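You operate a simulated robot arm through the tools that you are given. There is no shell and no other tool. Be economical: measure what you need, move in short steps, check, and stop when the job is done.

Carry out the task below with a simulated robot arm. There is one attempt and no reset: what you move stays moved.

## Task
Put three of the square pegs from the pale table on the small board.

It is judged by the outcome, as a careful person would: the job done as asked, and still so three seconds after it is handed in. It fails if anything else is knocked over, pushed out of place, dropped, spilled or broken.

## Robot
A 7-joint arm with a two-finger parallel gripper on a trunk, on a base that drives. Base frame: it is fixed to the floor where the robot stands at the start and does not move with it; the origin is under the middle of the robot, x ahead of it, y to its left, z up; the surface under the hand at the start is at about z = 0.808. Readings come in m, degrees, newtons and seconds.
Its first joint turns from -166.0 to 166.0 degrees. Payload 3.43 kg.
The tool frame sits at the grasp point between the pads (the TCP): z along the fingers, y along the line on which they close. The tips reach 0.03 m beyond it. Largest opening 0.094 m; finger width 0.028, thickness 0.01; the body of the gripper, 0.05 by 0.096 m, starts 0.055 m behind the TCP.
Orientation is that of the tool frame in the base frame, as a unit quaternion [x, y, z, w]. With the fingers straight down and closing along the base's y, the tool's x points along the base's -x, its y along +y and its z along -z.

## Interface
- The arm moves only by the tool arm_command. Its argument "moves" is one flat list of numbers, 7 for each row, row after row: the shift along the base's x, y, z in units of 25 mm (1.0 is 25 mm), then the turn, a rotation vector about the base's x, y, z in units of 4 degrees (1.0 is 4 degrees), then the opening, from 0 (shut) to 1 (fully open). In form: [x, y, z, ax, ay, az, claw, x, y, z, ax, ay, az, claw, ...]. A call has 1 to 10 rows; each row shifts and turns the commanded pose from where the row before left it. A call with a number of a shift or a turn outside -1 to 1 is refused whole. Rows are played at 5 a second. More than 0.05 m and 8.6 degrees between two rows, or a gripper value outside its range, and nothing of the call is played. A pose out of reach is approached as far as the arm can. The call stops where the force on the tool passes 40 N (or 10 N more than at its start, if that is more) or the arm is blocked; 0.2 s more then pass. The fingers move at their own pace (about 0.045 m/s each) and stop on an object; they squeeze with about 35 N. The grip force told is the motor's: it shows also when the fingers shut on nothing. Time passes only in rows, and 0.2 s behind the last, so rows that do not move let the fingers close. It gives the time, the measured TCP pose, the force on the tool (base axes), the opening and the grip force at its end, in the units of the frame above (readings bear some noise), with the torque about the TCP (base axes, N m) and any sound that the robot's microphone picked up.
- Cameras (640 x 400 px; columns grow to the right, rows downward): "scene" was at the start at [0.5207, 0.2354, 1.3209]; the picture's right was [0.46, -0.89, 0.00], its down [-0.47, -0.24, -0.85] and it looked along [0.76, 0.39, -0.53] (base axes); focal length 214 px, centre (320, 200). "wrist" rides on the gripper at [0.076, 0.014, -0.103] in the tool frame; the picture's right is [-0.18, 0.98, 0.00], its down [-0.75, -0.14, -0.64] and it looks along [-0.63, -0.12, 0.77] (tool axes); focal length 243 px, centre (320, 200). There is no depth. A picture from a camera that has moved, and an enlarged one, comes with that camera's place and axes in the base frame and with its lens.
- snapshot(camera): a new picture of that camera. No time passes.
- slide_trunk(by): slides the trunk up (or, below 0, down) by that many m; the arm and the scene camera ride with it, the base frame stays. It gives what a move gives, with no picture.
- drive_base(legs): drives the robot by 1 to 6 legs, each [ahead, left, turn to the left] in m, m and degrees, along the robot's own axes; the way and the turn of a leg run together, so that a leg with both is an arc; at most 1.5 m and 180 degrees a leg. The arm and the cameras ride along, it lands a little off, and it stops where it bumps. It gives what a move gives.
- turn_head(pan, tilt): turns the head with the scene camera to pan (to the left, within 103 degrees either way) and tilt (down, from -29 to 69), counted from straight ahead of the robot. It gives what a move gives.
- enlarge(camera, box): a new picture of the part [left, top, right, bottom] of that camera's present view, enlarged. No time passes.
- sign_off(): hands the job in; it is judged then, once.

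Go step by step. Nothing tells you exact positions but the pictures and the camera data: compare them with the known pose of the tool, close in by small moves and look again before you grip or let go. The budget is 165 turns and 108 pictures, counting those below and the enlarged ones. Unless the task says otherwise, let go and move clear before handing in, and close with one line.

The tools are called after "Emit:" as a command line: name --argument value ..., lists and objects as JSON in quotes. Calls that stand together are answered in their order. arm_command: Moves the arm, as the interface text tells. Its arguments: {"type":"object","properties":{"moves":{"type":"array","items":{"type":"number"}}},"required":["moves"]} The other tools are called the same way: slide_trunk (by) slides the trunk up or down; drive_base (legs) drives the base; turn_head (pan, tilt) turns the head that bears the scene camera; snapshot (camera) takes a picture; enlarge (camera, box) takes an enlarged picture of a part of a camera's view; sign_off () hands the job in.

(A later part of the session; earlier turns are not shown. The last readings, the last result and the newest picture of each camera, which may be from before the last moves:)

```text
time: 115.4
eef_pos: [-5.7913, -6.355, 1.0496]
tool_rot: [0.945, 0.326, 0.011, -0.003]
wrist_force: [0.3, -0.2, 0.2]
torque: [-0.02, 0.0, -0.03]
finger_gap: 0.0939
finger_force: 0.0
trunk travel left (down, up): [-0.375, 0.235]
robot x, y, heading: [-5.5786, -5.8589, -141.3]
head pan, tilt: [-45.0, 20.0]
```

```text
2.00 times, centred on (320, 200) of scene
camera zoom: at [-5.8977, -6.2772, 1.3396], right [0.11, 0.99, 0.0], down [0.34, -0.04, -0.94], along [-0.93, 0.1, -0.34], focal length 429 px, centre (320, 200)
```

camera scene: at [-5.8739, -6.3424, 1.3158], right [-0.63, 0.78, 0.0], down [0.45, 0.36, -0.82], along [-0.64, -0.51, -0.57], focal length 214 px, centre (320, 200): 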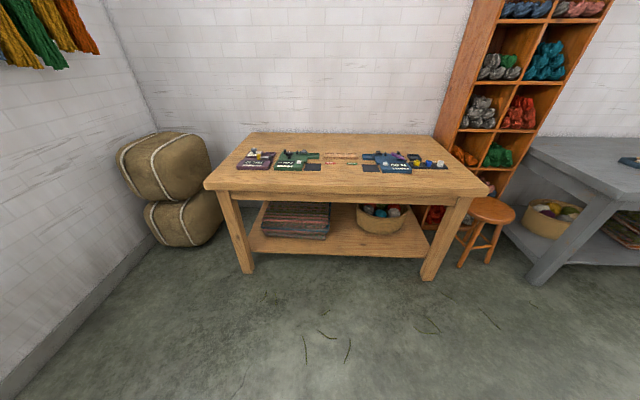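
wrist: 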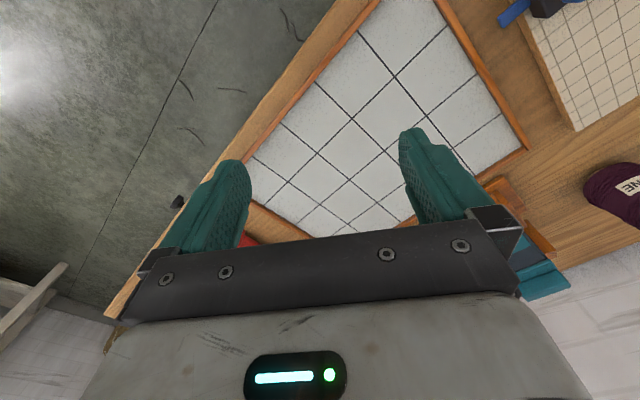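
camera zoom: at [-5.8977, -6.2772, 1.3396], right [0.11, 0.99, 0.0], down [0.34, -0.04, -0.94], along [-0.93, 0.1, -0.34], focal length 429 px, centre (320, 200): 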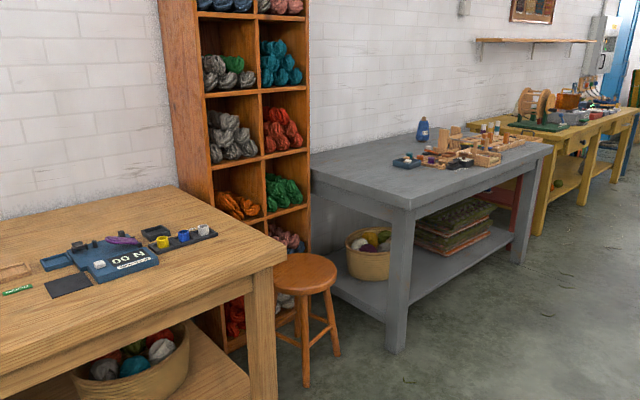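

That table holds gauges, not pegs. I'll slide along to see the grey table with wooden trays and blocks.

Emit:
drive_base --legs '[[0, -1.4, 0]]'

Emit:
turn_head --pan -5 --tilt 35

Emit:
snapshot --camera "scene"

Emit:
enlarge --camera "scene" --box '[220, 80, 460, 230]'

```text
time: 122.5
eef_pos: [-6.6907, -5.2724, 1.0509]
tool_rot: [0.936, 0.351, 0.011, -0.004]
wrist_force: [0.5, 0.7, 0.3]
torque: [0.0, 0.0, 0.01]
finger_gap: 0.094
finger_force: 0.1
trunk travel left (down, up): [-0.375, 0.235]
robot x, y, heading: [-6.5082, -4.7653, -137.9]
head pan, tilt: [-45.0, 20.0]
```

```text
time: 123.6
eef_pos: [-6.6908, -5.272, 1.0504]
tool_rot: [0.936, 0.352, 0.011, -0.004]
wrist_force: [0.3, -0.4, -0.1]
torque: [-0.02, -0.02, -0.01]
finger_gap: 0.094
finger_force: 0.0
trunk travel left (down, up): [-0.375, 0.235]
robot x, y, heading: [-6.5111, -4.7609, -138.1]
head pan, tilt: [-5.0, 35.0]
```

```text
65 pictures are left
camera scene: at [-6.779, -5.2589, 1.3158], right [-0.6, 0.8, 0.0], down [0.46, 0.34, -0.82], along [-0.66, -0.49, -0.57], focal length 214 px, centre (320, 200)
```

scene: 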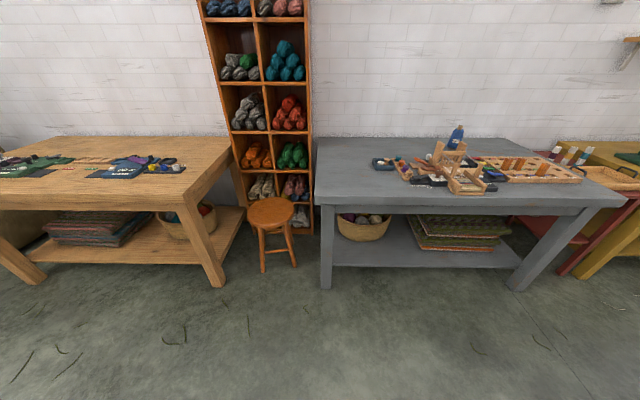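

```text
2.67 times, centred on (340, 155) of scene
camera zoom: at [-6.779, -5.2589, 1.3158], right [-0.6, 0.8, 0.0], down [0.46, 0.34, -0.82], along [-0.66, -0.49, -0.57], focal length 572 px, centre (267, 320)
```

zoom: 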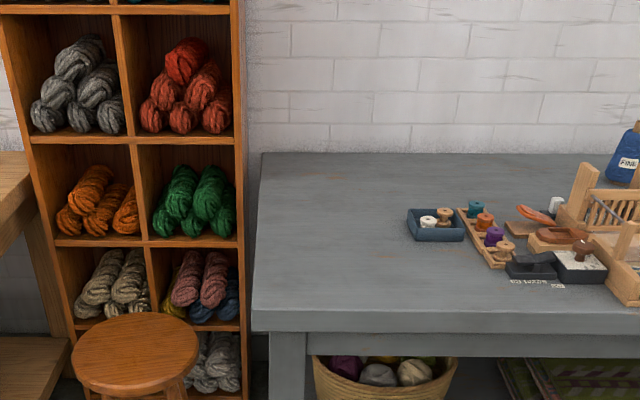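

Emit:
enlarge --camera "scene" --box '[400, 110, 640, 260]'

Emit:
turn_head --pan -55 --tilt 20

Emit:
snapshot --camera "scene"

```text
2.67 times, centred on (520, 185) of scene
camera zoom: at [-6.779, -5.2589, 1.3158], right [-0.6, 0.8, 0.0], down [0.46, 0.34, -0.82], along [-0.66, -0.49, -0.57], focal length 572 px, centre (-213, 240)
```

zoom: 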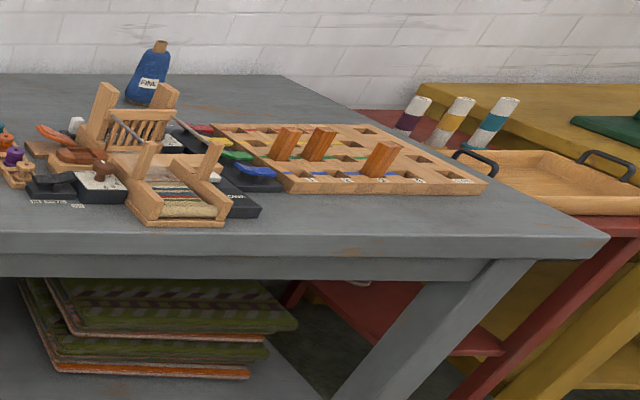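

```text
time: 124.7
eef_pos: [-6.691, -5.2722, 1.05]
tool_rot: [0.936, 0.352, 0.011, -0.004]
wrist_force: [0.3, 0.9, 0.0]
torque: [-0.02, 0.0, -0.02]
finger_gap: 0.0941
finger_force: 0.1
trunk travel left (down, up): [-0.375, 0.235]
robot x, y, heading: [-6.5116, -4.7628, -138.1]
head pan, tilt: [-55.0, 20.0]
```

```text
62 pictures are left
camera scene: at [-6.7993, -5.185, 1.3396], right [0.23, 0.97, 0.0], down [0.33, -0.08, -0.94], along [-0.92, 0.21, -0.34], focal length 214 px, centre (320, 200)
```

scene: 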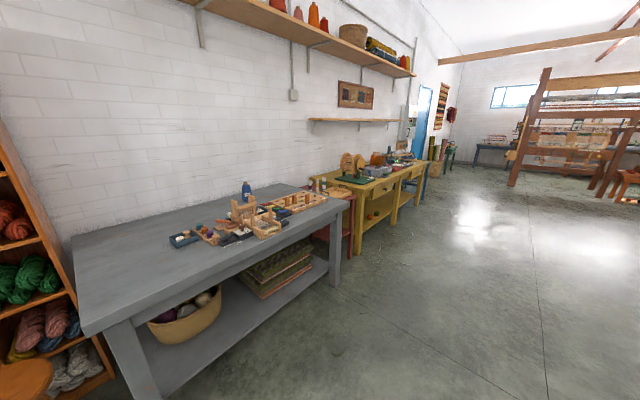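

Interesting: a board with square holes holding three square pegs like those on the first bench. I'll look closer.

Emit:
drive_base --legs '[[0.1, -0.9, 0]]'

Emit:
turn_head --pan 0 --tilt 40

Emit:
enlarge --camera "scene" --box '[160, 60, 480, 260]'

```text
time: 129.4
eef_pos: [-7.3555, -4.6817, 1.0497]
tool_rot: [0.939, 0.344, 0.009, -0.004]
wrist_force: [0.6, 0.4, 1.4]
torque: [-0.05, 0.01, 0.03]
finger_gap: 0.0942
finger_force: 0.0
trunk travel left (down, up): [-0.375, 0.235]
robot x, y, heading: [-7.1615, -4.1741, -139.4]
head pan, tilt: [-55.0, 20.0]
```

```text
time: 130.6
eef_pos: [-7.3541, -4.6811, 1.0502]
tool_rot: [0.939, 0.343, 0.01, -0.003]
wrist_force: [-0.2, 0.7, -0.6]
torque: [-0.02, 0.03, 0.02]
finger_gap: 0.094
finger_force: 0.1
trunk travel left (down, up): [-0.375, 0.235]
robot x, y, heading: [-7.168, -4.1818, -138.9]
head pan, tilt: [0.0, 40.0]
```

```text
2.00 times, centred on (320, 160) of scene
camera zoom: at [-7.4368, -4.6692, 1.3099], right [-0.64, 0.77, 0.0], down [0.48, 0.4, -0.78], along [-0.6, -0.5, -0.63], focal length 429 px, centre (320, 280)
```

zoom: 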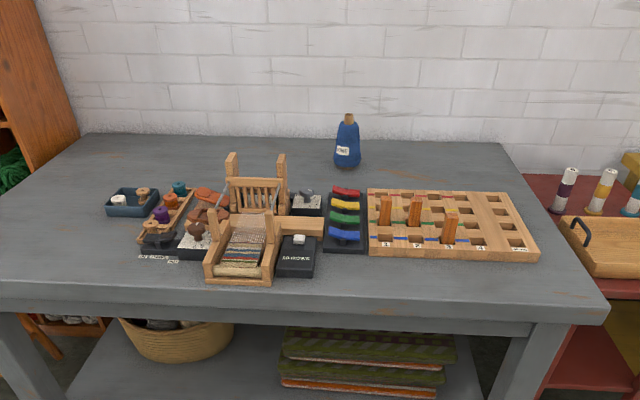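

Emit:
drive_base --legs '[[-0.1, -1.4, 0]]'

Emit:
turn_head --pan -5 --tilt 35

Emit:
snapshot --camera "scene"

Emit:
turn_head --pan -70 --tilt 20

Emit:
snapshot --camera "scene"

```text
time: 137.7
eef_pos: [-8.2056, -3.541, 1.0504]
tool_rot: [0.941, 0.338, 0.01, -0.003]
wrist_force: [-0.6, -0.1, -0.4]
torque: [-0.02, 0.03, 0.0]
finger_gap: 0.094
finger_force: 0.0
trunk travel left (down, up): [-0.375, 0.235]
robot x, y, heading: [-8.0063, -3.0371, -140.0]
head pan, tilt: [0.0, 40.0]
```

```text
time: 138.3
eef_pos: [-8.2044, -3.5407, 1.0495]
tool_rot: [0.941, 0.338, 0.01, -0.004]
wrist_force: [0.0, -0.1, -0.2]
torque: [-0.03, 0.0, -0.01]
finger_gap: 0.094
finger_force: 0.1
trunk travel left (down, up): [-0.375, 0.235]
robot x, y, heading: [-8.0075, -3.0359, -139.8]
head pan, tilt: [-5.0, 35.0]
```

```text
60 pictures are left
camera scene: at [-8.2926, -3.5246, 1.3157], right [-0.58, 0.82, 0.0], down [0.47, 0.33, -0.82], along [-0.67, -0.47, -0.57], focal length 214 px, centre (320, 200)
```

scene: 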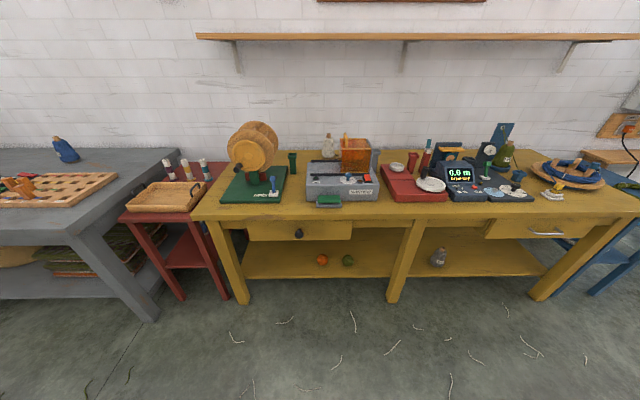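

```text
time: 139.7
eef_pos: [-8.2055, -3.541, 1.0503]
tool_rot: [0.941, 0.338, 0.011, -0.004]
wrist_force: [-0.2, -0.3, -0.5]
torque: [0.01, -0.01, 0.0]
finger_gap: 0.094
finger_force: 0.1
trunk travel left (down, up): [-0.375, 0.235]
robot x, y, heading: [-8.0108, -3.0378, -139.7]
head pan, tilt: [-70.0, 20.0]
```

```text
59 pictures are left
camera scene: at [-8.3016, -3.4276, 1.3396], right [0.5, 0.87, 0.0], down [0.3, -0.17, -0.94], along [-0.82, 0.47, -0.34], focal length 214 px, centre (320, 200)
```

scene: 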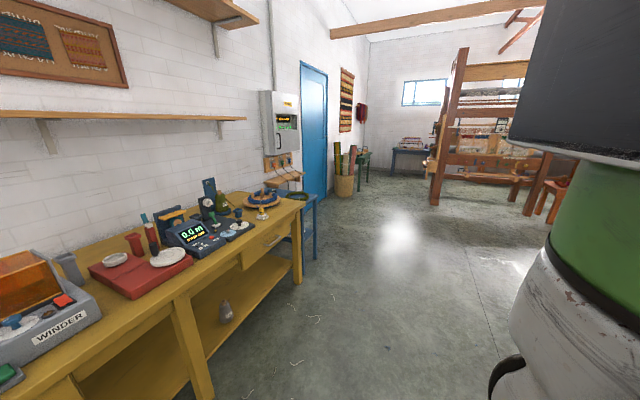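

Emit:
turn_head --pan -95 --tilt 10

Emit:
enlarge --camera "scene" --box '[40, 100, 400, 325]'

Emit:
drive_base --legs '[[0, 0, -120]]'

Emit:
turn_head --pan 0 --tilt 10

Emit:
snapshot --camera "scene"

Emit:
turn_head --pan 75 --tilt 12

Emit:
snapshot --camera "scene"

```text
time: 140.6
eef_pos: [-8.2052, -3.5411, 1.0499]
tool_rot: [0.941, 0.338, 0.01, -0.004]
wrist_force: [0.4, 0.2, -0.2]
torque: [0.01, -0.01, 0.0]
finger_gap: 0.094
finger_force: 0.1
trunk travel left (down, up): [-0.375, 0.235]
robot x, y, heading: [-8.0083, -3.0407, -139.7]
head pan, tilt: [-95.0, 10.0]
```

```text
1.78 times, centred on (220, 212) of scene
camera zoom: at [-8.2744, -3.3979, 1.3559], right [0.82, 0.58, 0.0], down [0.1, -0.14, -0.98], along [-0.57, 0.8, -0.17], focal length 381 px, centre (498, 178)
```

zoom: 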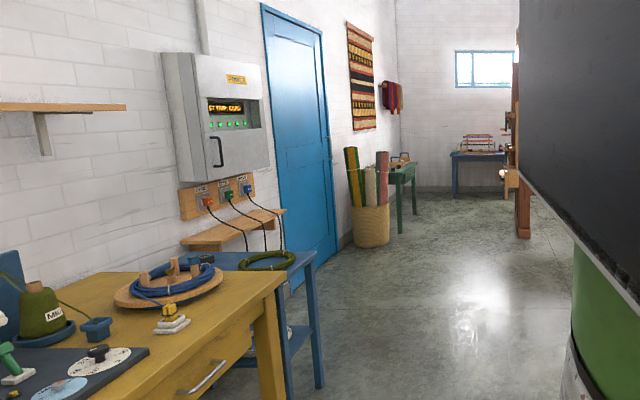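

```text
time: 146.0
eef_pos: [-8.3419, -2.615, 1.0496]
tool_rot: [0.762, -0.647, 0.009, 0.007]
wrist_force: [0.3, 0.0, 0.7]
torque: [0.01, -0.02, -0.04]
finger_gap: 0.0941
finger_force: 0.3
trunk travel left (down, up): [-0.375, 0.235]
robot x, y, heading: [-8.0095, -3.0363, 100.0]
head pan, tilt: [-95.0, 10.0]
```

```text
time: 147.7
eef_pos: [-8.3439, -2.6149, 1.0492]
tool_rot: [0.762, -0.647, 0.009, 0.008]
wrist_force: [0.4, -0.1, 0.2]
torque: [-0.01, -0.03, 0.01]
finger_gap: 0.0939
finger_force: 0.0
trunk travel left (down, up): [-0.375, 0.235]
robot x, y, heading: [-8.0055, -3.0389, 100.1]
head pan, tilt: [0.0, 10.0]
```

```text
57 pictures are left
camera scene: at [-8.2948, -2.5463, 1.3559], right [0.98, 0.17, 0.0], down [0.03, -0.17, -0.98], along [-0.17, 0.97, -0.17], focal length 214 px, centre (320, 200)
```

scene: 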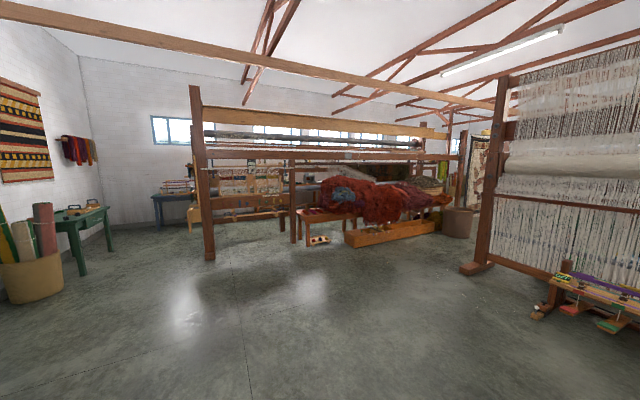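

```text
time: 149.2
eef_pos: [-8.3437, -2.6157, 1.0494]
tool_rot: [0.762, -0.647, 0.009, 0.008]
wrist_force: [0.4, -0.5, 0.0]
torque: [-0.01, 0.0, 0.0]
finger_gap: 0.0941
finger_force: 0.0
trunk travel left (down, up): [-0.375, 0.235]
robot x, y, heading: [-8.0055, -3.0401, 100.0]
head pan, tilt: [75.0, 12.0]
```

```text
56 pictures are left
camera scene: at [-8.3715, -2.6297, 1.3527], right [0.09, 1.0, 0.0], down [0.21, -0.02, -0.98], along [-0.97, 0.09, -0.21], focal length 214 px, centre (320, 200)
```

scene: 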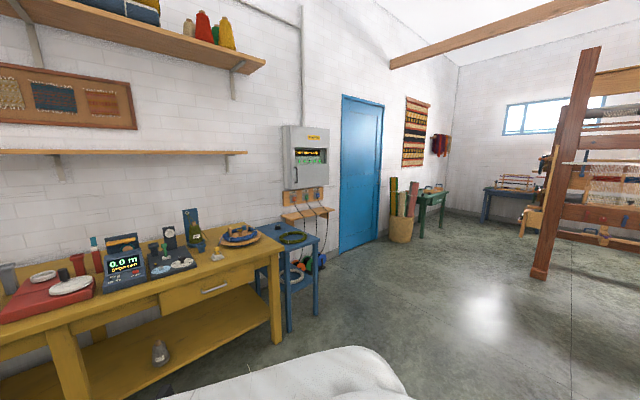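

Other tables hold no pegs; the square pegs scattered on the pale wooden starting bench and its "SMALL" board are the best match. I'll retrace my way back.

Emit:
drive_base --legs '[[0, 0, 120], [0.1, 1.4, 0], [-0.1, 0.9, 0], [0, 1.4, 0], [-0.9, 0.35, 0]]'

```text
time: 176.7
eef_pos: [-4.8941, -6.0182, 1.0489]
tool_rot: [0.938, 0.346, 0.01, -0.004]
wrist_force: [0.1, 0.1, -0.2]
torque: [0.01, 0.01, 0.02]
finger_gap: 0.0939
finger_force: 0.0
trunk travel left (down, up): [-0.375, 0.235]
robot x, y, heading: [-4.7024, -5.5148, -138.6]
head pan, tilt: [75.0, 12.0]
```

Emit:
drive_base --legs '[[-1.2, 0, 0], [-0.7, 0, 0], [-1.2, 0, 0], [-1.05, -0.15, 0]]'

```text
time: 197.1
eef_pos: [-1.8546, -3.1378, 1.049]
tool_rot: [0.935, 0.356, 0.01, -0.004]
wrist_force: [0.2, -0.3, 0.3]
torque: [0.0, -0.03, 0.0]
finger_gap: 0.0941
finger_force: 0.1
trunk travel left (down, up): [-0.375, 0.235]
robot x, y, heading: [-1.6773, -2.6272, -137.2]
head pan, tilt: [75.0, 12.0]
```

Emit:
drive_base --legs '[[-1.1, 0.7, 0], [0, 0, 47], [-1.2, 0, 0], [-0.5, 0, 0], [0, 0, 90]]'

Emit:
turn_head --pan 20 --tilt 35

Emit:
snapshot --camera "scene"

```text
time: 217.9
eef_pos: [0.0892, -0.4391, 1.0496]
tool_rot: [0.003, 1.0, 0.0, -0.011]
wrist_force: [1.0, 0.4, 0.1]
torque: [-0.01, -0.03, 0.02]
finger_gap: 0.0939
finger_force: 0.0
trunk travel left (down, up): [-0.375, 0.235]
robot x, y, heading: [-0.3834, -0.7005, 0.3]
head pan, tilt: [75.0, 12.0]
```

```text
time: 219.2
eef_pos: [0.0886, -0.4401, 1.0484]
tool_rot: [0.005, 1.0, 0.0, -0.013]
wrist_force: [-0.3, -0.6, -0.4]
torque: [0.0, 0.02, 0.01]
finger_gap: 0.0942
finger_force: 0.0
trunk travel left (down, up): [-0.375, 0.235]
robot x, y, heading: [-0.3869, -0.6974, 0.6]
head pan, tilt: [20.0, 35.0]
```

```text
55 pictures are left
camera scene: at [0.1375, -0.4675, 1.3183], right [0.38, -0.93, 0.0], down [-0.51, -0.21, -0.83], along [0.77, 0.32, -0.55], focal length 214 px, centre (320, 200)
```

scene: 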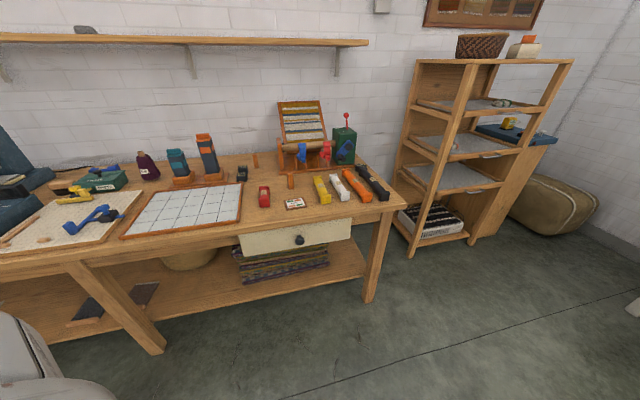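

I'm back at the bench. The four square pegs are near (0.80,0.60), (0.90,0.51), (1.03,0.29), (0.905,0.0) and the SMALL board near (0.79,-0.08). I'll park facing the bench.

Emit:
drive_base --legs '[[0, 0.5, 0], [0, 0, 33], [0.55, 0, 0]]'

Emit:
turn_head --pan -35 --tilt 50

Emit:
snapshot --camera "scene"

```text
time: 226.4
eef_pos: [0.3126, 0.5746, 1.0492]
tool_rot: [-0.283, 0.959, -0.004, -0.011]
wrist_force: [-0.8, -0.4, -0.4]
torque: [-0.02, 0.02, -0.02]
finger_gap: 0.0942
finger_force: 0.0
trunk travel left (down, up): [-0.375, 0.235]
robot x, y, heading: [0.0551, 0.1005, 33.8]
head pan, tilt: [20.0, 35.0]
```

```text
time: 227.7
eef_pos: [0.3116, 0.5746, 1.0498]
tool_rot: [-0.283, 0.959, -0.003, -0.011]
wrist_force: [-0.2, -0.2, -0.6]
torque: [0.0, 0.05, -0.01]
finger_gap: 0.0941
finger_force: 0.0
trunk travel left (down, up): [-0.375, 0.235]
robot x, y, heading: [0.058, 0.0989, 33.8]
head pan, tilt: [-35.0, 50.0]
```

```text
54 pictures are left
camera scene: at [0.394, 0.5033, 1.2941], right [-0.02, -1.0, 0.0], down [-0.77, 0.02, -0.64], along [0.64, -0.02, -0.77], focal length 214 px, centre (320, 200)
```

scene: 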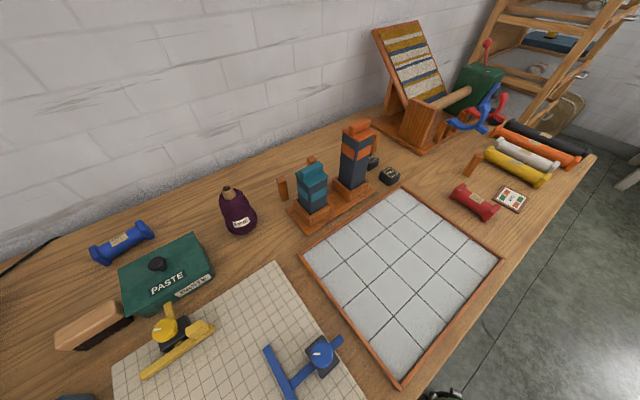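

Emit:
enlarge --camera "scene" --box '[250, 110, 410, 210]'

Emit:
enlarge --camera "scene" --box '[430, 120, 590, 220]'

```text
4.00 times, centred on (330, 160) of scene
camera zoom: at [0.394, 0.5033, 1.2941], right [-0.02, -1.0, 0.0], down [-0.77, 0.02, -0.64], along [0.64, -0.02, -0.77], focal length 858 px, centre (280, 360)
```

zoom: 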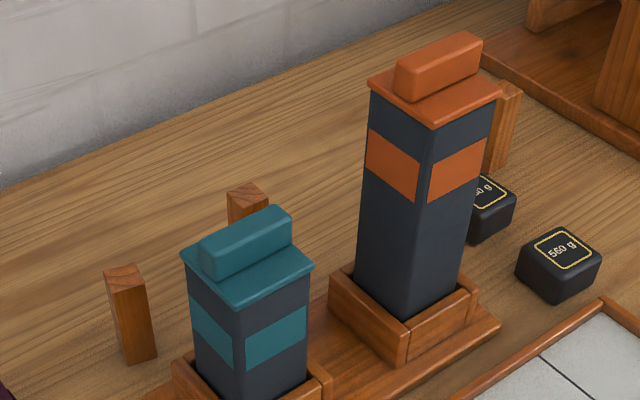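

```text
4.00 times, centred on (510, 170) of scene
camera zoom: at [0.394, 0.5033, 1.2941], right [-0.02, -1.0, 0.0], down [-0.77, 0.02, -0.64], along [0.64, -0.02, -0.77], focal length 858 px, centre (-440, 320)
```

zoom: 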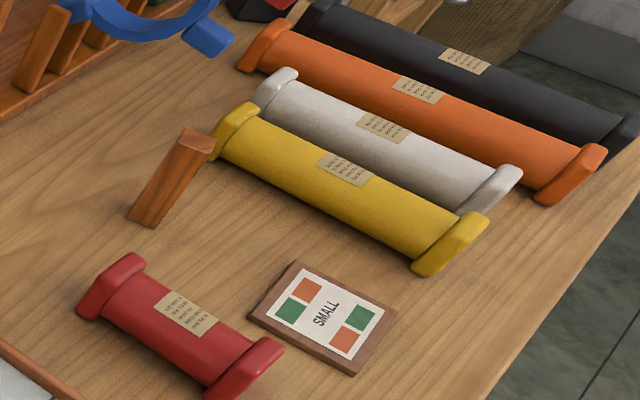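

Pegs A (0.81,0.60), B (0.90,0.52), D (0.905,0.015) are in reach; the SMALL board centre is about (0.788,-0.061). I'll move the arm above the free area near D first and look with the wrist.

Emit:
arm_command --moves '[0.9, -0.95, 0, 0, 0, 0, 1, 0.9, -0.95, 0, 0, 0, 0, 1, 0.9, -0.95, 0, 0, 0, 0, 1, 0.9, -0.95, 0, 0, 0, 0, 1, 0.9, -0.95, 0, 0, 0, 0, 1, 0.9, -0.95, 0, 0, 0, 0, 1, 0.9, -0.95, 0, 0, 0, 0, 1, 0.9, -0.95, 0, 0, 0, 0, 1, 0.9, -0.95, 0, 0, 0, 0, 1, 0.9, -0.95, 0, 0, 0, 0, 1]'

Emit:
arm_command --moves '[0.9, -0.95, 0, 0, 0, 0, 1, 0.9, -0.95, 0, 0, 0, 0, 1, 0.9, -0.95, 0, 0, 0, 0, 1, 0.9, -0.95, 0, 0, 0, 0, 1, 0.9, -0.95, 0, 0, 0, 0, 1, 0.9, -0.95, 0, 0, 0, 0, 1, 0.9, -0.95, 0, 0, 0, 0, 1, 0.9, -0.95, 0, 0, 0, 0, 1, 0.9, -0.95, 0, 0, 0, 0, 1, 0.9, -0.95, 0, 0, 0, 0, 1]'

Emit:
snapshot --camera "wrist"

```text
time: 229.9
eef_pos: [0.5469, 0.3397, 1.0525]
tool_rot: [-0.283, 0.959, -0.003, -0.011]
wrist_force: [-0.7, 0.3, 0.2]
torque: [0.02, -0.03, 0.04]
finger_gap: 0.094
finger_force: 0.0
out of reach, approached as far as the arm can: row 6, 7
trunk travel left (down, up): [-0.375, 0.235]
robot x, y, heading: [0.0602, 0.1006, 33.6]
head pan, tilt: [-35.0, 50.0]
```

```text
time: 232.1
eef_pos: [0.7702, 0.1009, 1.0486]
tool_rot: [-0.282, 0.959, -0.003, -0.012]
wrist_force: [-0.4, -0.4, 0.0]
torque: [0.0, 0.0, -0.02]
finger_gap: 0.0944
finger_force: 0.1
trunk travel left (down, up): [-0.375, 0.235]
robot x, y, heading: [0.0597, 0.0989, 33.7]
head pan, tilt: [-35.0, 50.0]
```

```text
51 pictures are left
camera wrist: at [0.7006, 0.0742, 1.1534], right [-0.38, 0.93, 0.0], down [0.72, 0.3, 0.62], along [0.58, 0.23, -0.78], focal length 243 px, centre (320, 200)
```

wrist: 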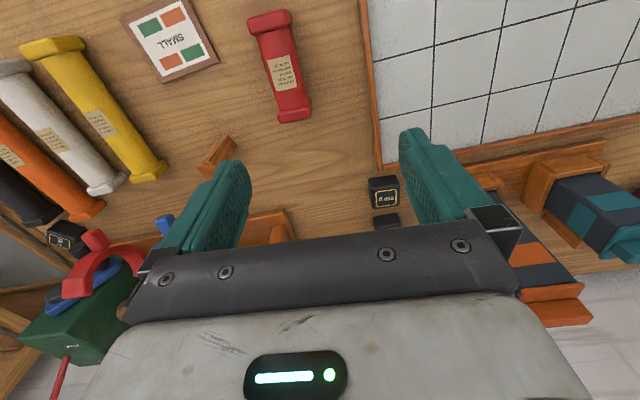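

Emit:
arm_command --moves '[0.3, -0.9, -0.4, 0, 0, 0, 1, 0.3, -0.9, -0.4, 0, 0, 0, 1, 0.3, -0.9, -0.4, 0, 0, 0, 1, 0.3, -0.9, -0.4, 0, 0, 0, 1, 0.3, -0.9, -0.4, 0, 0, 0, 1]'

Emit:
snapshot --camera "wrist"

Emit:
snapshot --camera "scene"

```text
time: 233.3
eef_pos: [0.8074, -0.0118, 1.0012]
tool_rot: [-0.284, 0.959, -0.004, -0.012]
wrist_force: [0.1, -0.3, -0.1]
torque: [-0.02, 0.0, -0.04]
finger_gap: 0.0937
finger_force: 0.1
trunk travel left (down, up): [-0.375, 0.235]
robot x, y, heading: [0.0594, 0.0989, 33.4]
head pan, tilt: [-35.0, 50.0]
```

```text
50 pictures are left
camera wrist: at [0.7378, -0.0381, 1.1072], right [-0.38, 0.93, 0.0], down [0.72, 0.3, 0.62], along [0.58, 0.23, -0.78], focal length 243 px, centre (320, 200)
```

wrist: 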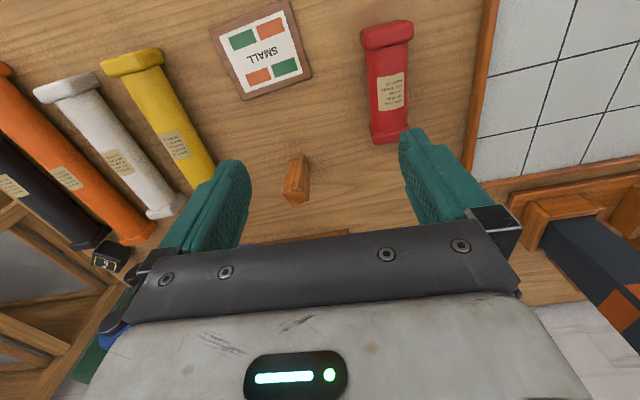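

```text
49 pictures are left
camera scene: at [0.394, 0.5033, 1.294], right [-0.02, -1.0, 0.0], down [-0.77, 0.02, -0.64], along [0.64, -0.02, -0.77], focal length 214 px, centre (320, 200)
```

scene: 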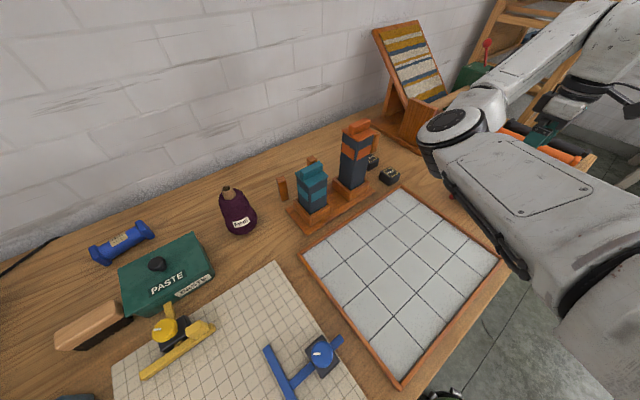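

Emit:
enlarge --camera "wrist" --box '[200, 0, 400, 225]'

```text
1.78 times, centred on (300, 112) of wrist
camera zoom: at [0.7378, -0.0381, 1.1072], right [-0.38, 0.93, 0.0], down [0.72, 0.3, 0.62], along [0.58, 0.23, -0.78], focal length 431 px, centre (356, 356)
```

zoom: 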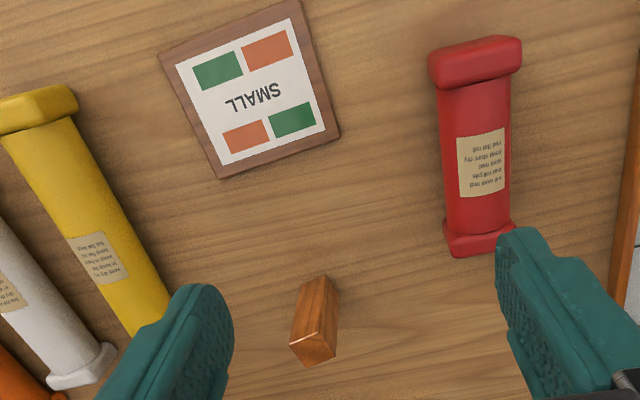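

D stands at about (0.909,-0.001), yaw about 45°; I move above it, turning the hand about 11°, and look again.

Emit:
arm_command --moves '[0.9, 0.1, -0.4, 0, 0, 0.9, 1, 0.9, 0.1, -0.4, 0, 0, 0.9, 1, 0.9, 0.1, -0.4, 0, 0, 0.9, 1, 0.9, 0.1, -0.3, 0, 0, 0, 1, 0.4, 0, -0.3, 0, 0, 0, 1]'

Emit:
enlarge --camera "wrist" --box '[200, 0, 400, 225]'

```text
time: 234.5
eef_pos: [0.9067, -0.0004, 0.9558]
tool_rot: [-0.371, 0.928, -0.005, -0.011]
wrist_force: [0.2, 0.3, 0.6]
torque: [-0.04, -0.01, 0.05]
finger_gap: 0.0938
finger_force: 0.2
trunk travel left (down, up): [-0.375, 0.235]
robot x, y, heading: [0.0588, 0.0966, 33.6]
head pan, tilt: [-35.0, 50.0]
```

```text
1.78 times, centred on (300, 112) of wrist
camera zoom: at [0.8438, -0.0405, 1.0612], right [-0.54, 0.84, -0.01], down [0.65, 0.43, 0.62], along [0.53, 0.34, -0.78], focal length 431 px, centre (356, 356)
```

zoom: 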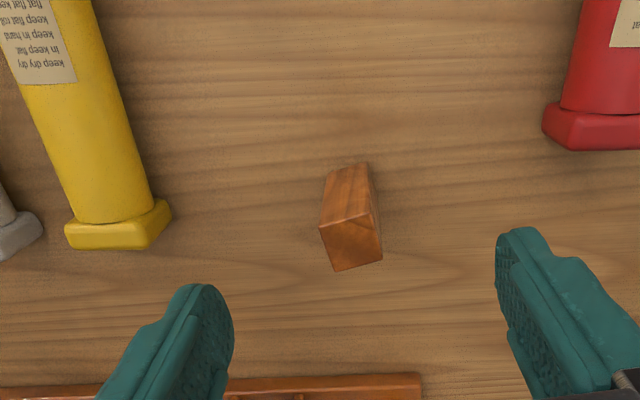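

Emit:
arm_command --moves '[0.16, 0, 0, 0, 0, 0.65, 1, 0, 0, -0.9, 0, 0, 0.65, 1, 0, 0, -0.9, 0, 0, 0, 1, 0, 0, -0.9, 0, 0, 0, 1, 0, 0, -0.7, 0, 0, 0, 1]'

Emit:
snapshot --camera "wrist"

```text
time: 235.7
eef_pos: [0.913, -0.0009, 0.8696]
tool_rot: [-0.413, 0.911, -0.004, -0.011]
wrist_force: [-0.2, 0.1, -0.8]
torque: [0.01, 0.02, 0.03]
finger_gap: 0.0939
finger_force: 0.1
trunk travel left (down, up): [-0.375, 0.235]
robot x, y, heading: [0.0595, 0.097, 33.6]
head pan, tilt: [-35.0, 50.0]
```

```text
46 pictures are left
camera wrist: at [0.853, -0.0457, 0.9754], right [-0.62, 0.79, -0.01], down [0.61, 0.49, 0.62], along [0.49, 0.38, -0.78], focal length 243 px, centre (320, 200)
```

wrist: 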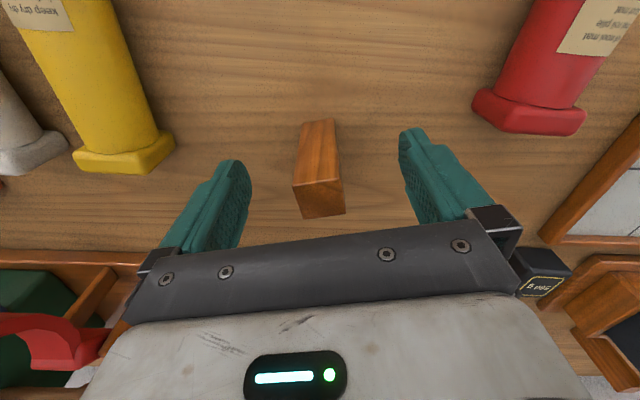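

The peg is centred between the pads; I close.

Emit:
arm_command --moves '[0, 0, 0, 0, 0, 0, 0.2, 0, 0, 0, 0, 0, 0, 0.2, 0, 0, 0, 0, 0, 0, 0.2, 0, 0, 0, 0, 0, 0, 0.0, 0, 0, 0, 0, 0, 0, 0.0, 0, 0, 0, 0, 0, 0, 0.0]'

Emit:
snapshot --camera "wrist"

```text
time: 237.1
eef_pos: [0.9128, -0.0024, 0.87]
tool_rot: [-0.413, 0.911, -0.006, -0.012]
wrist_force: [0.1, -0.2, 1.5]
torque: [0.04, -0.02, -0.01]
finger_gap: 0.0273
finger_force: 34.7
trunk travel left (down, up): [-0.375, 0.235]
robot x, y, heading: [0.0604, 0.0975, 33.4]
head pan, tilt: [-35.0, 50.0]
```

```text
45 pictures are left
camera wrist: at [0.853, -0.0457, 0.9756], right [-0.62, 0.79, 0.0], down [0.61, 0.49, 0.62], along [0.49, 0.38, -0.78], focal length 243 px, centre (320, 200)
```

wrist: 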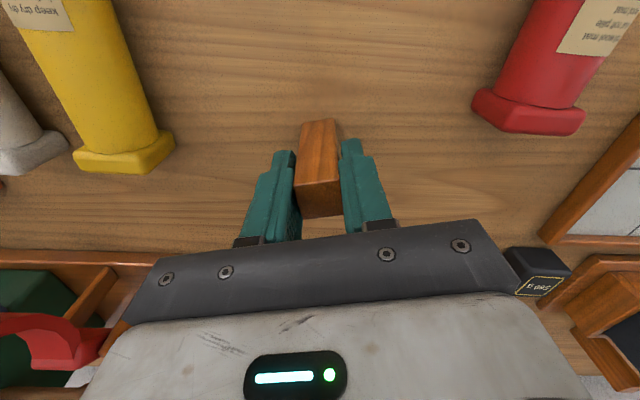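

Peg D is gripped (gap 27 mm). I lift and carry it toward the board, turning 10° to align with the board's long side.

Emit:
arm_command --moves '[0, 0, 0.8, 0, 0, 0, 0, 0, 0, 1, 0, 0, 0, 0, 0, 0, 1, 0, 0, 0, 0, -0.9, -0.9, 0, 0, 0, -0.8, 0, -0.9, -0.9, 0, 0, 0, -0.8, 0, -0.9, -0.9, 0, 0, 0, -0.8, 0, -0.6, -0.5, 0, 0, 0, 0, 0, 0, 0, 0, 0, 0, 0, 0]'

Emit:
snapshot --camera "wrist"

```text
time: 238.9
eef_pos: [0.8316, -0.0822, 0.9402]
tool_rot: [-0.335, 0.942, -0.004, -0.012]
wrist_force: [-0.1, -0.3, -0.8]
torque: [0.0, 0.0, 0.0]
finger_gap: 0.0273
finger_force: 35.0
trunk travel left (down, up): [-0.375, 0.235]
robot x, y, heading: [0.0567, 0.1024, 33.5]
head pan, tilt: [-35.0, 50.0]
```

```text
44 pictures are left
camera wrist: at [0.7642, -0.1161, 1.045], right [-0.48, 0.88, 0.0], down [0.69, 0.38, 0.62], along [0.55, 0.3, -0.78], focal length 243 px, centre (320, 200)
```

wrist: 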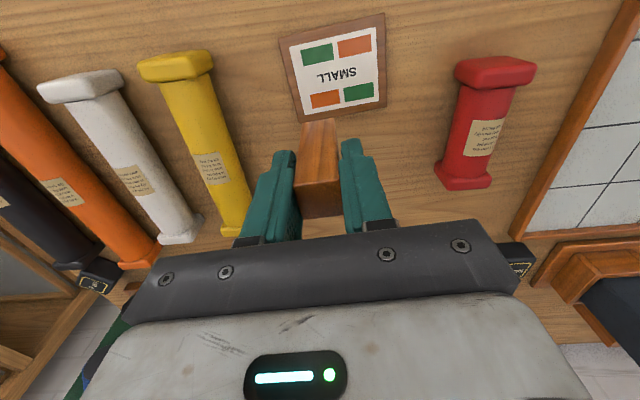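

The board centre re-measures at (0.798,-0.0815), aligned with the hand. I lower D onto its far right quarter.

Emit:
arm_command --moves '[-0.18, -0.31, 0, 0, 0, 0, 0, 0, 0, -0.8, 0, 0, 0, 0, 0, 0, -0.8, 0, 0, 0, 0, 0, 0, -0.6, 0, 0, 0, 0, 0, 0, 0, 0, 0, 0, 0]'

Emit:
snapshot --camera "wrist"

```text
time: 240.1
eef_pos: [0.8257, -0.0889, 0.8875]
tool_rot: [-0.336, 0.942, -0.005, -0.012]
wrist_force: [0.3, -0.4, -0.4]
torque: [0.0, -0.01, -0.01]
finger_gap: 0.0274
finger_force: 35.3
trunk travel left (down, up): [-0.375, 0.235]
robot x, y, heading: [0.0589, 0.099, 33.6]
head pan, tilt: [-35.0, 50.0]
```

```text
43 pictures are left
camera wrist: at [0.7581, -0.1241, 0.9928], right [-0.48, 0.88, 0.0], down [0.68, 0.38, 0.62], along [0.55, 0.3, -0.78], focal length 243 px, centre (320, 200)
```

wrist: 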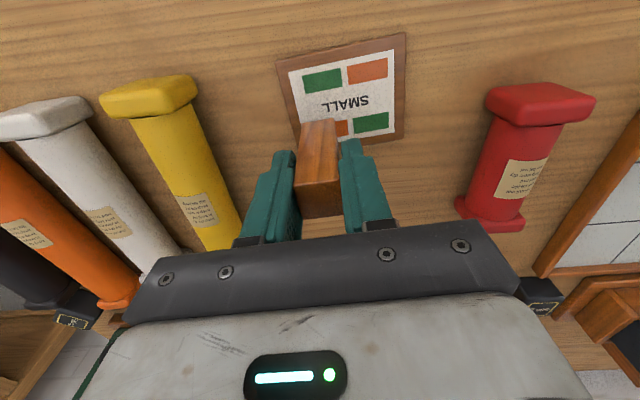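

Emit:
arm_command --moves '[0, 0, -0.1, 0, 0, 0, 0, 0, 0, -0.1, 0, 0, 0, 0, 0, 0, -0.1, 0, 0, 0, 0]'

```text
time: 240.9
eef_pos: [0.826, -0.0895, 0.8787]
tool_rot: [-0.335, 0.942, -0.005, -0.011]
wrist_force: [0.6, 0.0, 0.4]
torque: [-0.01, 0.02, -0.01]
finger_gap: 0.0273
finger_force: 34.8
trunk travel left (down, up): [-0.375, 0.235]
robot x, y, heading: [0.0547, 0.0988, 33.7]
head pan, tilt: [-35.0, 50.0]
```

Emit:
arm_command --moves '[0, 0, -0.06, 0, 0, 0, 0, 0, 0, -0.06, 0, 0, 0, 0]'

```text
time: 241.5
eef_pos: [0.8256, -0.089, 0.8773]
tool_rot: [-0.335, 0.942, -0.004, -0.011]
wrist_force: [-0.4, 0.6, -0.4]
torque: [-0.01, 0.02, 0.01]
finger_gap: 0.0274
finger_force: 34.9
trunk travel left (down, up): [-0.375, 0.235]
robot x, y, heading: [0.0591, 0.1007, 33.5]
head pan, tilt: [-35.0, 50.0]
```

Emit:
arm_command --moves '[0, 0, -0.06, 0, 0, 0, 0, 0, 0, -0.06, 0, 0, 0, 0]'

Emit:
snapshot --camera "wrist"

```text
time: 242.1
eef_pos: [0.8272, -0.089, 0.8751]
tool_rot: [-0.336, 0.942, -0.006, -0.011]
wrist_force: [0.0, 0.4, 15.1]
torque: [0.02, 0.0, 0.01]
finger_gap: 0.0274
finger_force: 35.0
trunk travel left (down, up): [-0.375, 0.235]
robot x, y, heading: [0.0557, 0.1027, 33.3]
head pan, tilt: [-35.0, 50.0]
```

```text
42 pictures are left
camera wrist: at [0.7595, -0.124, 0.9809], right [-0.48, 0.88, -0.01], down [0.68, 0.38, 0.62], along [0.55, 0.29, -0.78], focal length 243 px, centre (320, 200)
```

wrist: 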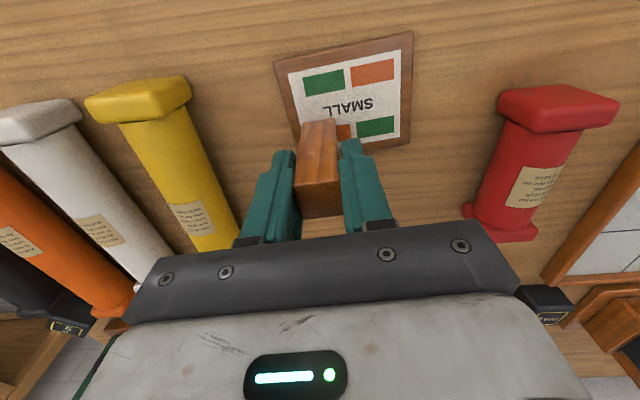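

Contact felt. I relax slightly, open a little, and rise.

Emit:
arm_command --moves '[0, 0, 0.04, 0, 0, 0, 0, 0, 0, 0, 0, 0, 0, 0.42, 0, 0, 0, 0, 0, 0, 0.42, 0, 0, 0.6, 0, 0, 0, 0.42, 0, 0, 1, 0, 0, 0, 0.42, 0, 0, 1, 0, 0, 0, 0.42, 0, 0, 1, 0, 0, 0, 0.42, 0, 0, 1, 0, 0, 0, 0.6]'

Emit:
snapshot --camera "wrist"

```text
time: 243.9
eef_pos: [0.8268, -0.0889, 0.9882]
tool_rot: [-0.335, 0.942, -0.004, -0.011]
wrist_force: [0.6, -0.4, -0.1]
torque: [0.01, -0.03, 0.02]
finger_gap: 0.0564
finger_force: 0.0
trunk travel left (down, up): [-0.375, 0.235]
robot x, y, heading: [0.0592, 0.0948, 33.6]
head pan, tilt: [-35.0, 50.0]
```

```text
41 pictures are left
camera wrist: at [0.7607, -0.1233, 1.0929], right [-0.48, 0.88, 0.0], down [0.69, 0.38, 0.62], along [0.55, 0.3, -0.78], focal length 243 px, centre (320, 200)
```

wrist: 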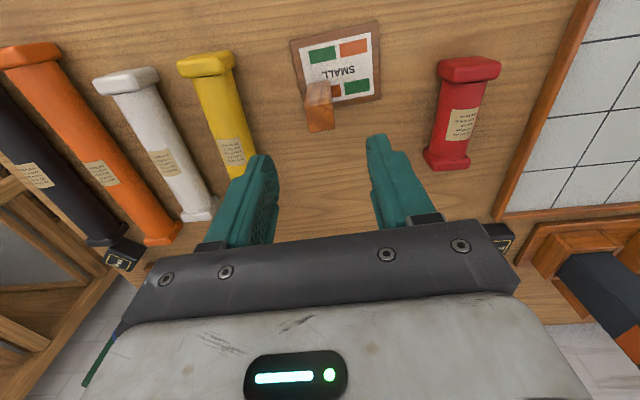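

D stands well on the board. Now to peg A, around the front of the towers.

Emit:
arm_command --moves '[-0.73, 0.95, 0.15, 0, 0, 0, 1, -0.73, 0.95, 0.15, 0, 0, 0, 1, -0.73, 0.95, 0.15, 0, 0, 0, 1, -0.73, 0.95, 0.15, 0, 0, 0, 1, -0.73, 0.95, 0.15, 0, 0, 0, 1, -0.73, 0.95, 0.15, 0, 0, 0, 1, -0.73, 0.95, 0.15, 0, 0, 0, 1, -0.73, 0.95, 0.15, 0, 0, 0, 1]'

Emit:
arm_command --moves '[-0.1, 1, 0, 0, 0, 0, 1, -0.1, 1, 0, 0, 0, 0, 1, -0.1, 1, 0, 0, 0, 0, 1, -0.1, 1, 0, 0, 0, 0, 1, -0.1, 1, 0, 0, 0, 0, 1, -0.1, 1, 0, 0, 0, 0, 1, -0.1, 1, 0, 0, 0, 0, 1, -0.1, 1, 0, 0, 0, 0, 1, -0.1, 1, 0, 0, 0, 0, 1, -0.1, 1, 0, 0, 0, 0, 1]'

Emit:
arm_command --moves '[0.1, 1, 0, 0, 0, 0, 1, 0.1, 1, 0, 0, 0, 0, 1, 0.1, 1, 0, 0, 0, 0, 1, 0.1, 1, 0, 0, 0, 0, 1, 0.1, 1, 0, 0, 0, 0, 1, 0.1, 1, 0, 0, 0, 0, 1, 0.1, 1, 0, 0, 0, 0, 1]'

Emit:
snapshot --camera "wrist"

```text
time: 245.7
eef_pos: [0.679, 0.1042, 1.0199]
tool_rot: [-0.335, 0.942, -0.004, -0.012]
wrist_force: [-0.3, -0.2, -0.1]
torque: [0.0, -0.02, -0.01]
finger_gap: 0.094
finger_force: 0.0
trunk travel left (down, up): [-0.375, 0.235]
robot x, y, heading: [0.0566, 0.1003, 33.3]
head pan, tilt: [-35.0, 50.0]
```

```text
time: 247.9
eef_pos: [0.6555, 0.3515, 1.0211]
tool_rot: [-0.336, 0.942, -0.004, -0.012]
wrist_force: [-0.1, -0.9, 0.0]
torque: [0.0, -0.04, 0.02]
finger_gap: 0.0941
finger_force: 0.0
trunk travel left (down, up): [-0.375, 0.235]
robot x, y, heading: [0.0571, 0.1005, 33.6]
head pan, tilt: [-35.0, 50.0]
```

```text
time: 249.5
eef_pos: [0.6739, 0.5239, 1.0183]
tool_rot: [-0.336, 0.942, -0.004, -0.011]
wrist_force: [0.3, 0.1, -0.3]
torque: [0.02, 0.02, -0.01]
finger_gap: 0.0939
finger_force: 0.2
trunk travel left (down, up): [-0.375, 0.235]
robot x, y, heading: [0.0603, 0.0962, 33.5]
head pan, tilt: [-35.0, 50.0]
```

```text
40 pictures are left
camera wrist: at [0.6073, 0.4899, 1.1245], right [-0.48, 0.88, 0.0], down [0.69, 0.38, 0.62], along [0.55, 0.29, -0.78], focal length 243 px, centre (320, 200)
```

wrist: 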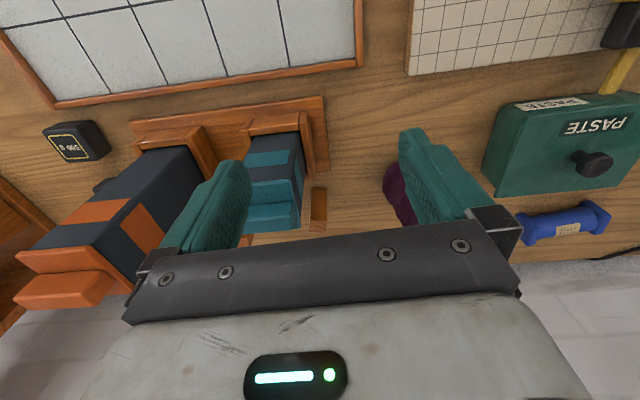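

Emit:
enlarge --camera "wrist" --box '[240, 130, 420, 243]'

Emit:
turn_head --pan -20 --tilt 55

Emit:
snapshot --camera "scene"

```text
3.54 times, centred on (330, 186) of wrist
camera zoom: at [0.6073, 0.4899, 1.1245], right [-0.48, 0.88, 0.0], down [0.69, 0.38, 0.62], along [0.55, 0.29, -0.78], focal length 859 px, centre (285, 248)
```

zoom: 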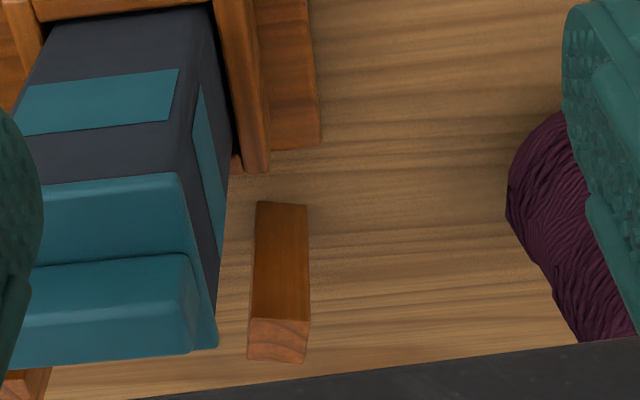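

```text
time: 250.2
eef_pos: [0.6736, 0.5247, 1.02]
tool_rot: [-0.335, 0.942, -0.004, -0.011]
wrist_force: [0.8, -0.2, -0.6]
torque: [-0.02, 0.01, -0.01]
finger_gap: 0.0939
finger_force: 0.1
trunk travel left (down, up): [-0.375, 0.235]
robot x, y, heading: [0.058, 0.098, 33.8]
head pan, tilt: [-20.0, 55.0]
```

```text
38 pictures are left
camera scene: at [0.3872, 0.522, 1.2875], right [0.23, -0.97, 0.0], down [-0.8, -0.19, -0.57], along [0.56, 0.13, -0.82], focal length 214 px, centre (320, 200)
```

scene: 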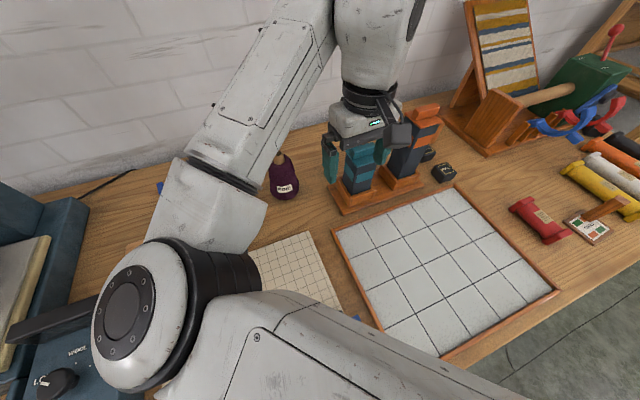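

Peg A is at about (0.818,0.598), yaw about 113°, near the teal tower corner. I'll move above it staying high, turning to match, and recheck.

Emit:
arm_command --moves '[0.6, 0.3, 0, 0, 0, -0.8, 0.7, 0.9, 0.45, 0, 0, 0, -0.8, 0.7, 0.9, 0.45, 0, 0, 0, -0.8, 0.7, 0.9, 0.45, 0, 0, 0, -0.8, 0.7, 0.9, 0.45, 0, 0, 0, -0.8, 0.7, 0.9, 0.45, 0, 0, 0, 0, 0.7, 0.9, 0.45, 0, 0, 0, 0, 0.7, 0, 0, -0.4, 0, 0, 0, 0.7]'

Emit:
snapshot --camera "wrist"

```text
time: 252.0
eef_pos: [0.8271, 0.6018, 1.0098]
tool_rot: [-0.201, 0.98, -0.002, -0.012]
wrist_force: [-0.4, 0.1, -0.2]
torque: [-0.01, -0.02, 0.01]
finger_gap: 0.0658
finger_force: 0.1
trunk travel left (down, up): [-0.375, 0.235]
robot x, y, heading: [0.0557, 0.0984, 33.6]
head pan, tilt: [-20.0, 55.0]
```

```text
37 pictures are left
camera wrist: at [0.752, 0.5881, 1.1151], right [-0.22, 0.98, 0.0], down [0.76, 0.17, 0.62], along [0.61, 0.13, -0.78], focal length 243 px, centre (320, 200)
```

wrist: 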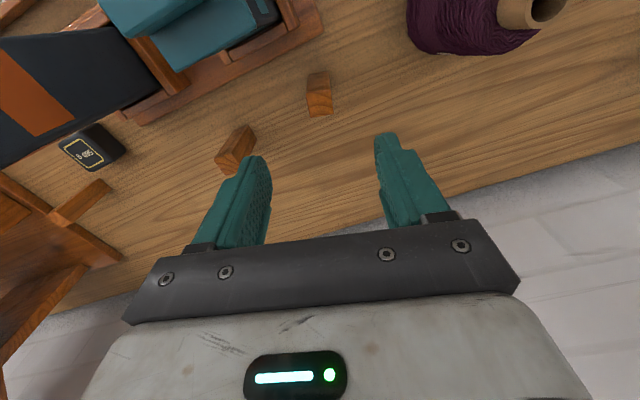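

Emit:
enlarge --camera "wrist" --box '[180, 0, 380, 180]'

```text
2.22 times, centred on (280, 90) of wrist
camera zoom: at [0.752, 0.5881, 1.1151], right [-0.22, 0.98, 0.0], down [0.76, 0.17, 0.62], along [0.61, 0.13, -0.78], focal length 539 px, centre (409, 444)
```

zoom: 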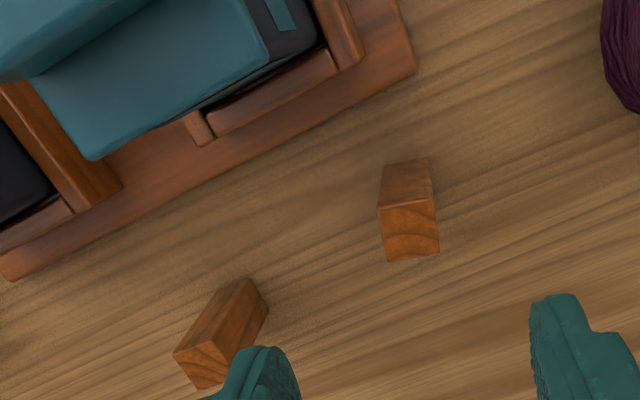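

A is at (0.821,0.603), yaw about 109–113°, with free space around. I descend onto it.

Emit:
arm_command --moves '[-0.25, 0, 0, 0, 0, -0.7, 0.7, 0, 0, -0.9, 0, 0, 0, 0.7, 0, 0, -1, 0, 0, 0, 0.7, 0, 0, -1, 0, 0, 0, 0.7, 0, 0, -1, 0, 0, 0, 0.7, 0, 0, -1, 0, 0, 0, 0.7, 0, 0, -0.6, 0, 0, 0, 0.7]'

Emit:
snapshot --camera "wrist"

```text
time: 253.6
eef_pos: [0.8155, 0.6015, 0.8715]
tool_rot: [-0.178, 0.984, -0.002, -0.012]
wrist_force: [0.3, -0.2, 0.6]
torque: [0.0, -0.01, -0.01]
finger_gap: 0.066
finger_force: 0.0
trunk travel left (down, up): [-0.375, 0.235]
robot x, y, heading: [0.0601, 0.0967, 33.6]
head pan, tilt: [-20.0, 55.0]
```

```text
35 pictures are left
camera wrist: at [0.7419, 0.5913, 0.9772], right [-0.17, 0.99, -0.01], down [0.77, 0.14, 0.62], along [0.61, 0.1, -0.78], focal length 243 px, centre (320, 200)
```

wrist: 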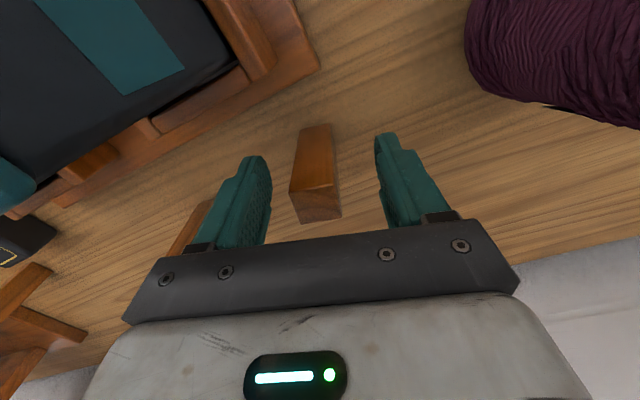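

Emit:
arm_command --moves '[0.08, 0.02, 0, 0, 0, 0, 0.3, 0, 0, 0, 0, 0, 0, 0.2, 0, 0, 0, 0, 0, 0, 0.0, 0, 0, 0, 0, 0, 0, 0.0, 0, 0, 0, 0, 0, 0, 0.0, 0, 0, 0.8, 0, 0, 0, 0.0, 0, 0, 1, 0, 0, 0, 0.0, 0, 0, 1, 0, 0, 0, 0.0, 0, 0, 1, 0, 0, 0, 0.0]'

Emit:
snapshot --camera "wrist"

```text
time: 255.6
eef_pos: [0.8201, 0.6009, 0.9688]
tool_rot: [-0.177, 0.984, -0.002, -0.011]
wrist_force: [0.0, 0.2, -1.0]
torque: [0.0, 0.04, 0.0]
finger_gap: 0.0267
finger_force: 34.8
trunk travel left (down, up): [-0.375, 0.235]
robot x, y, heading: [0.0589, 0.0975, 33.6]
head pan, tilt: [-20.0, 55.0]
```

```text
34 pictures are left
camera wrist: at [0.7451, 0.5904, 1.0739], right [-0.17, 0.99, -0.01], down [0.77, 0.14, 0.62], along [0.61, 0.1, -0.78], focal length 243 px, centre (320, 200)
```

wrist: 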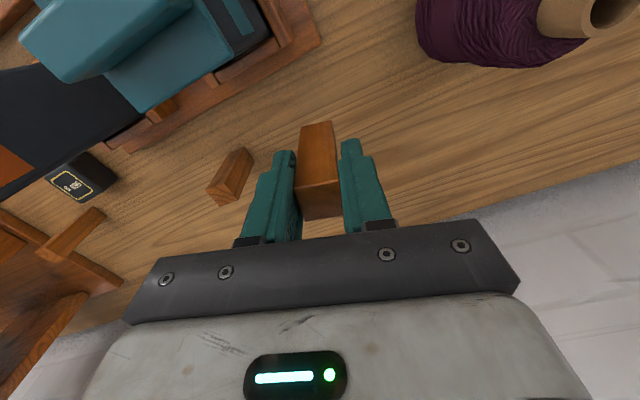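

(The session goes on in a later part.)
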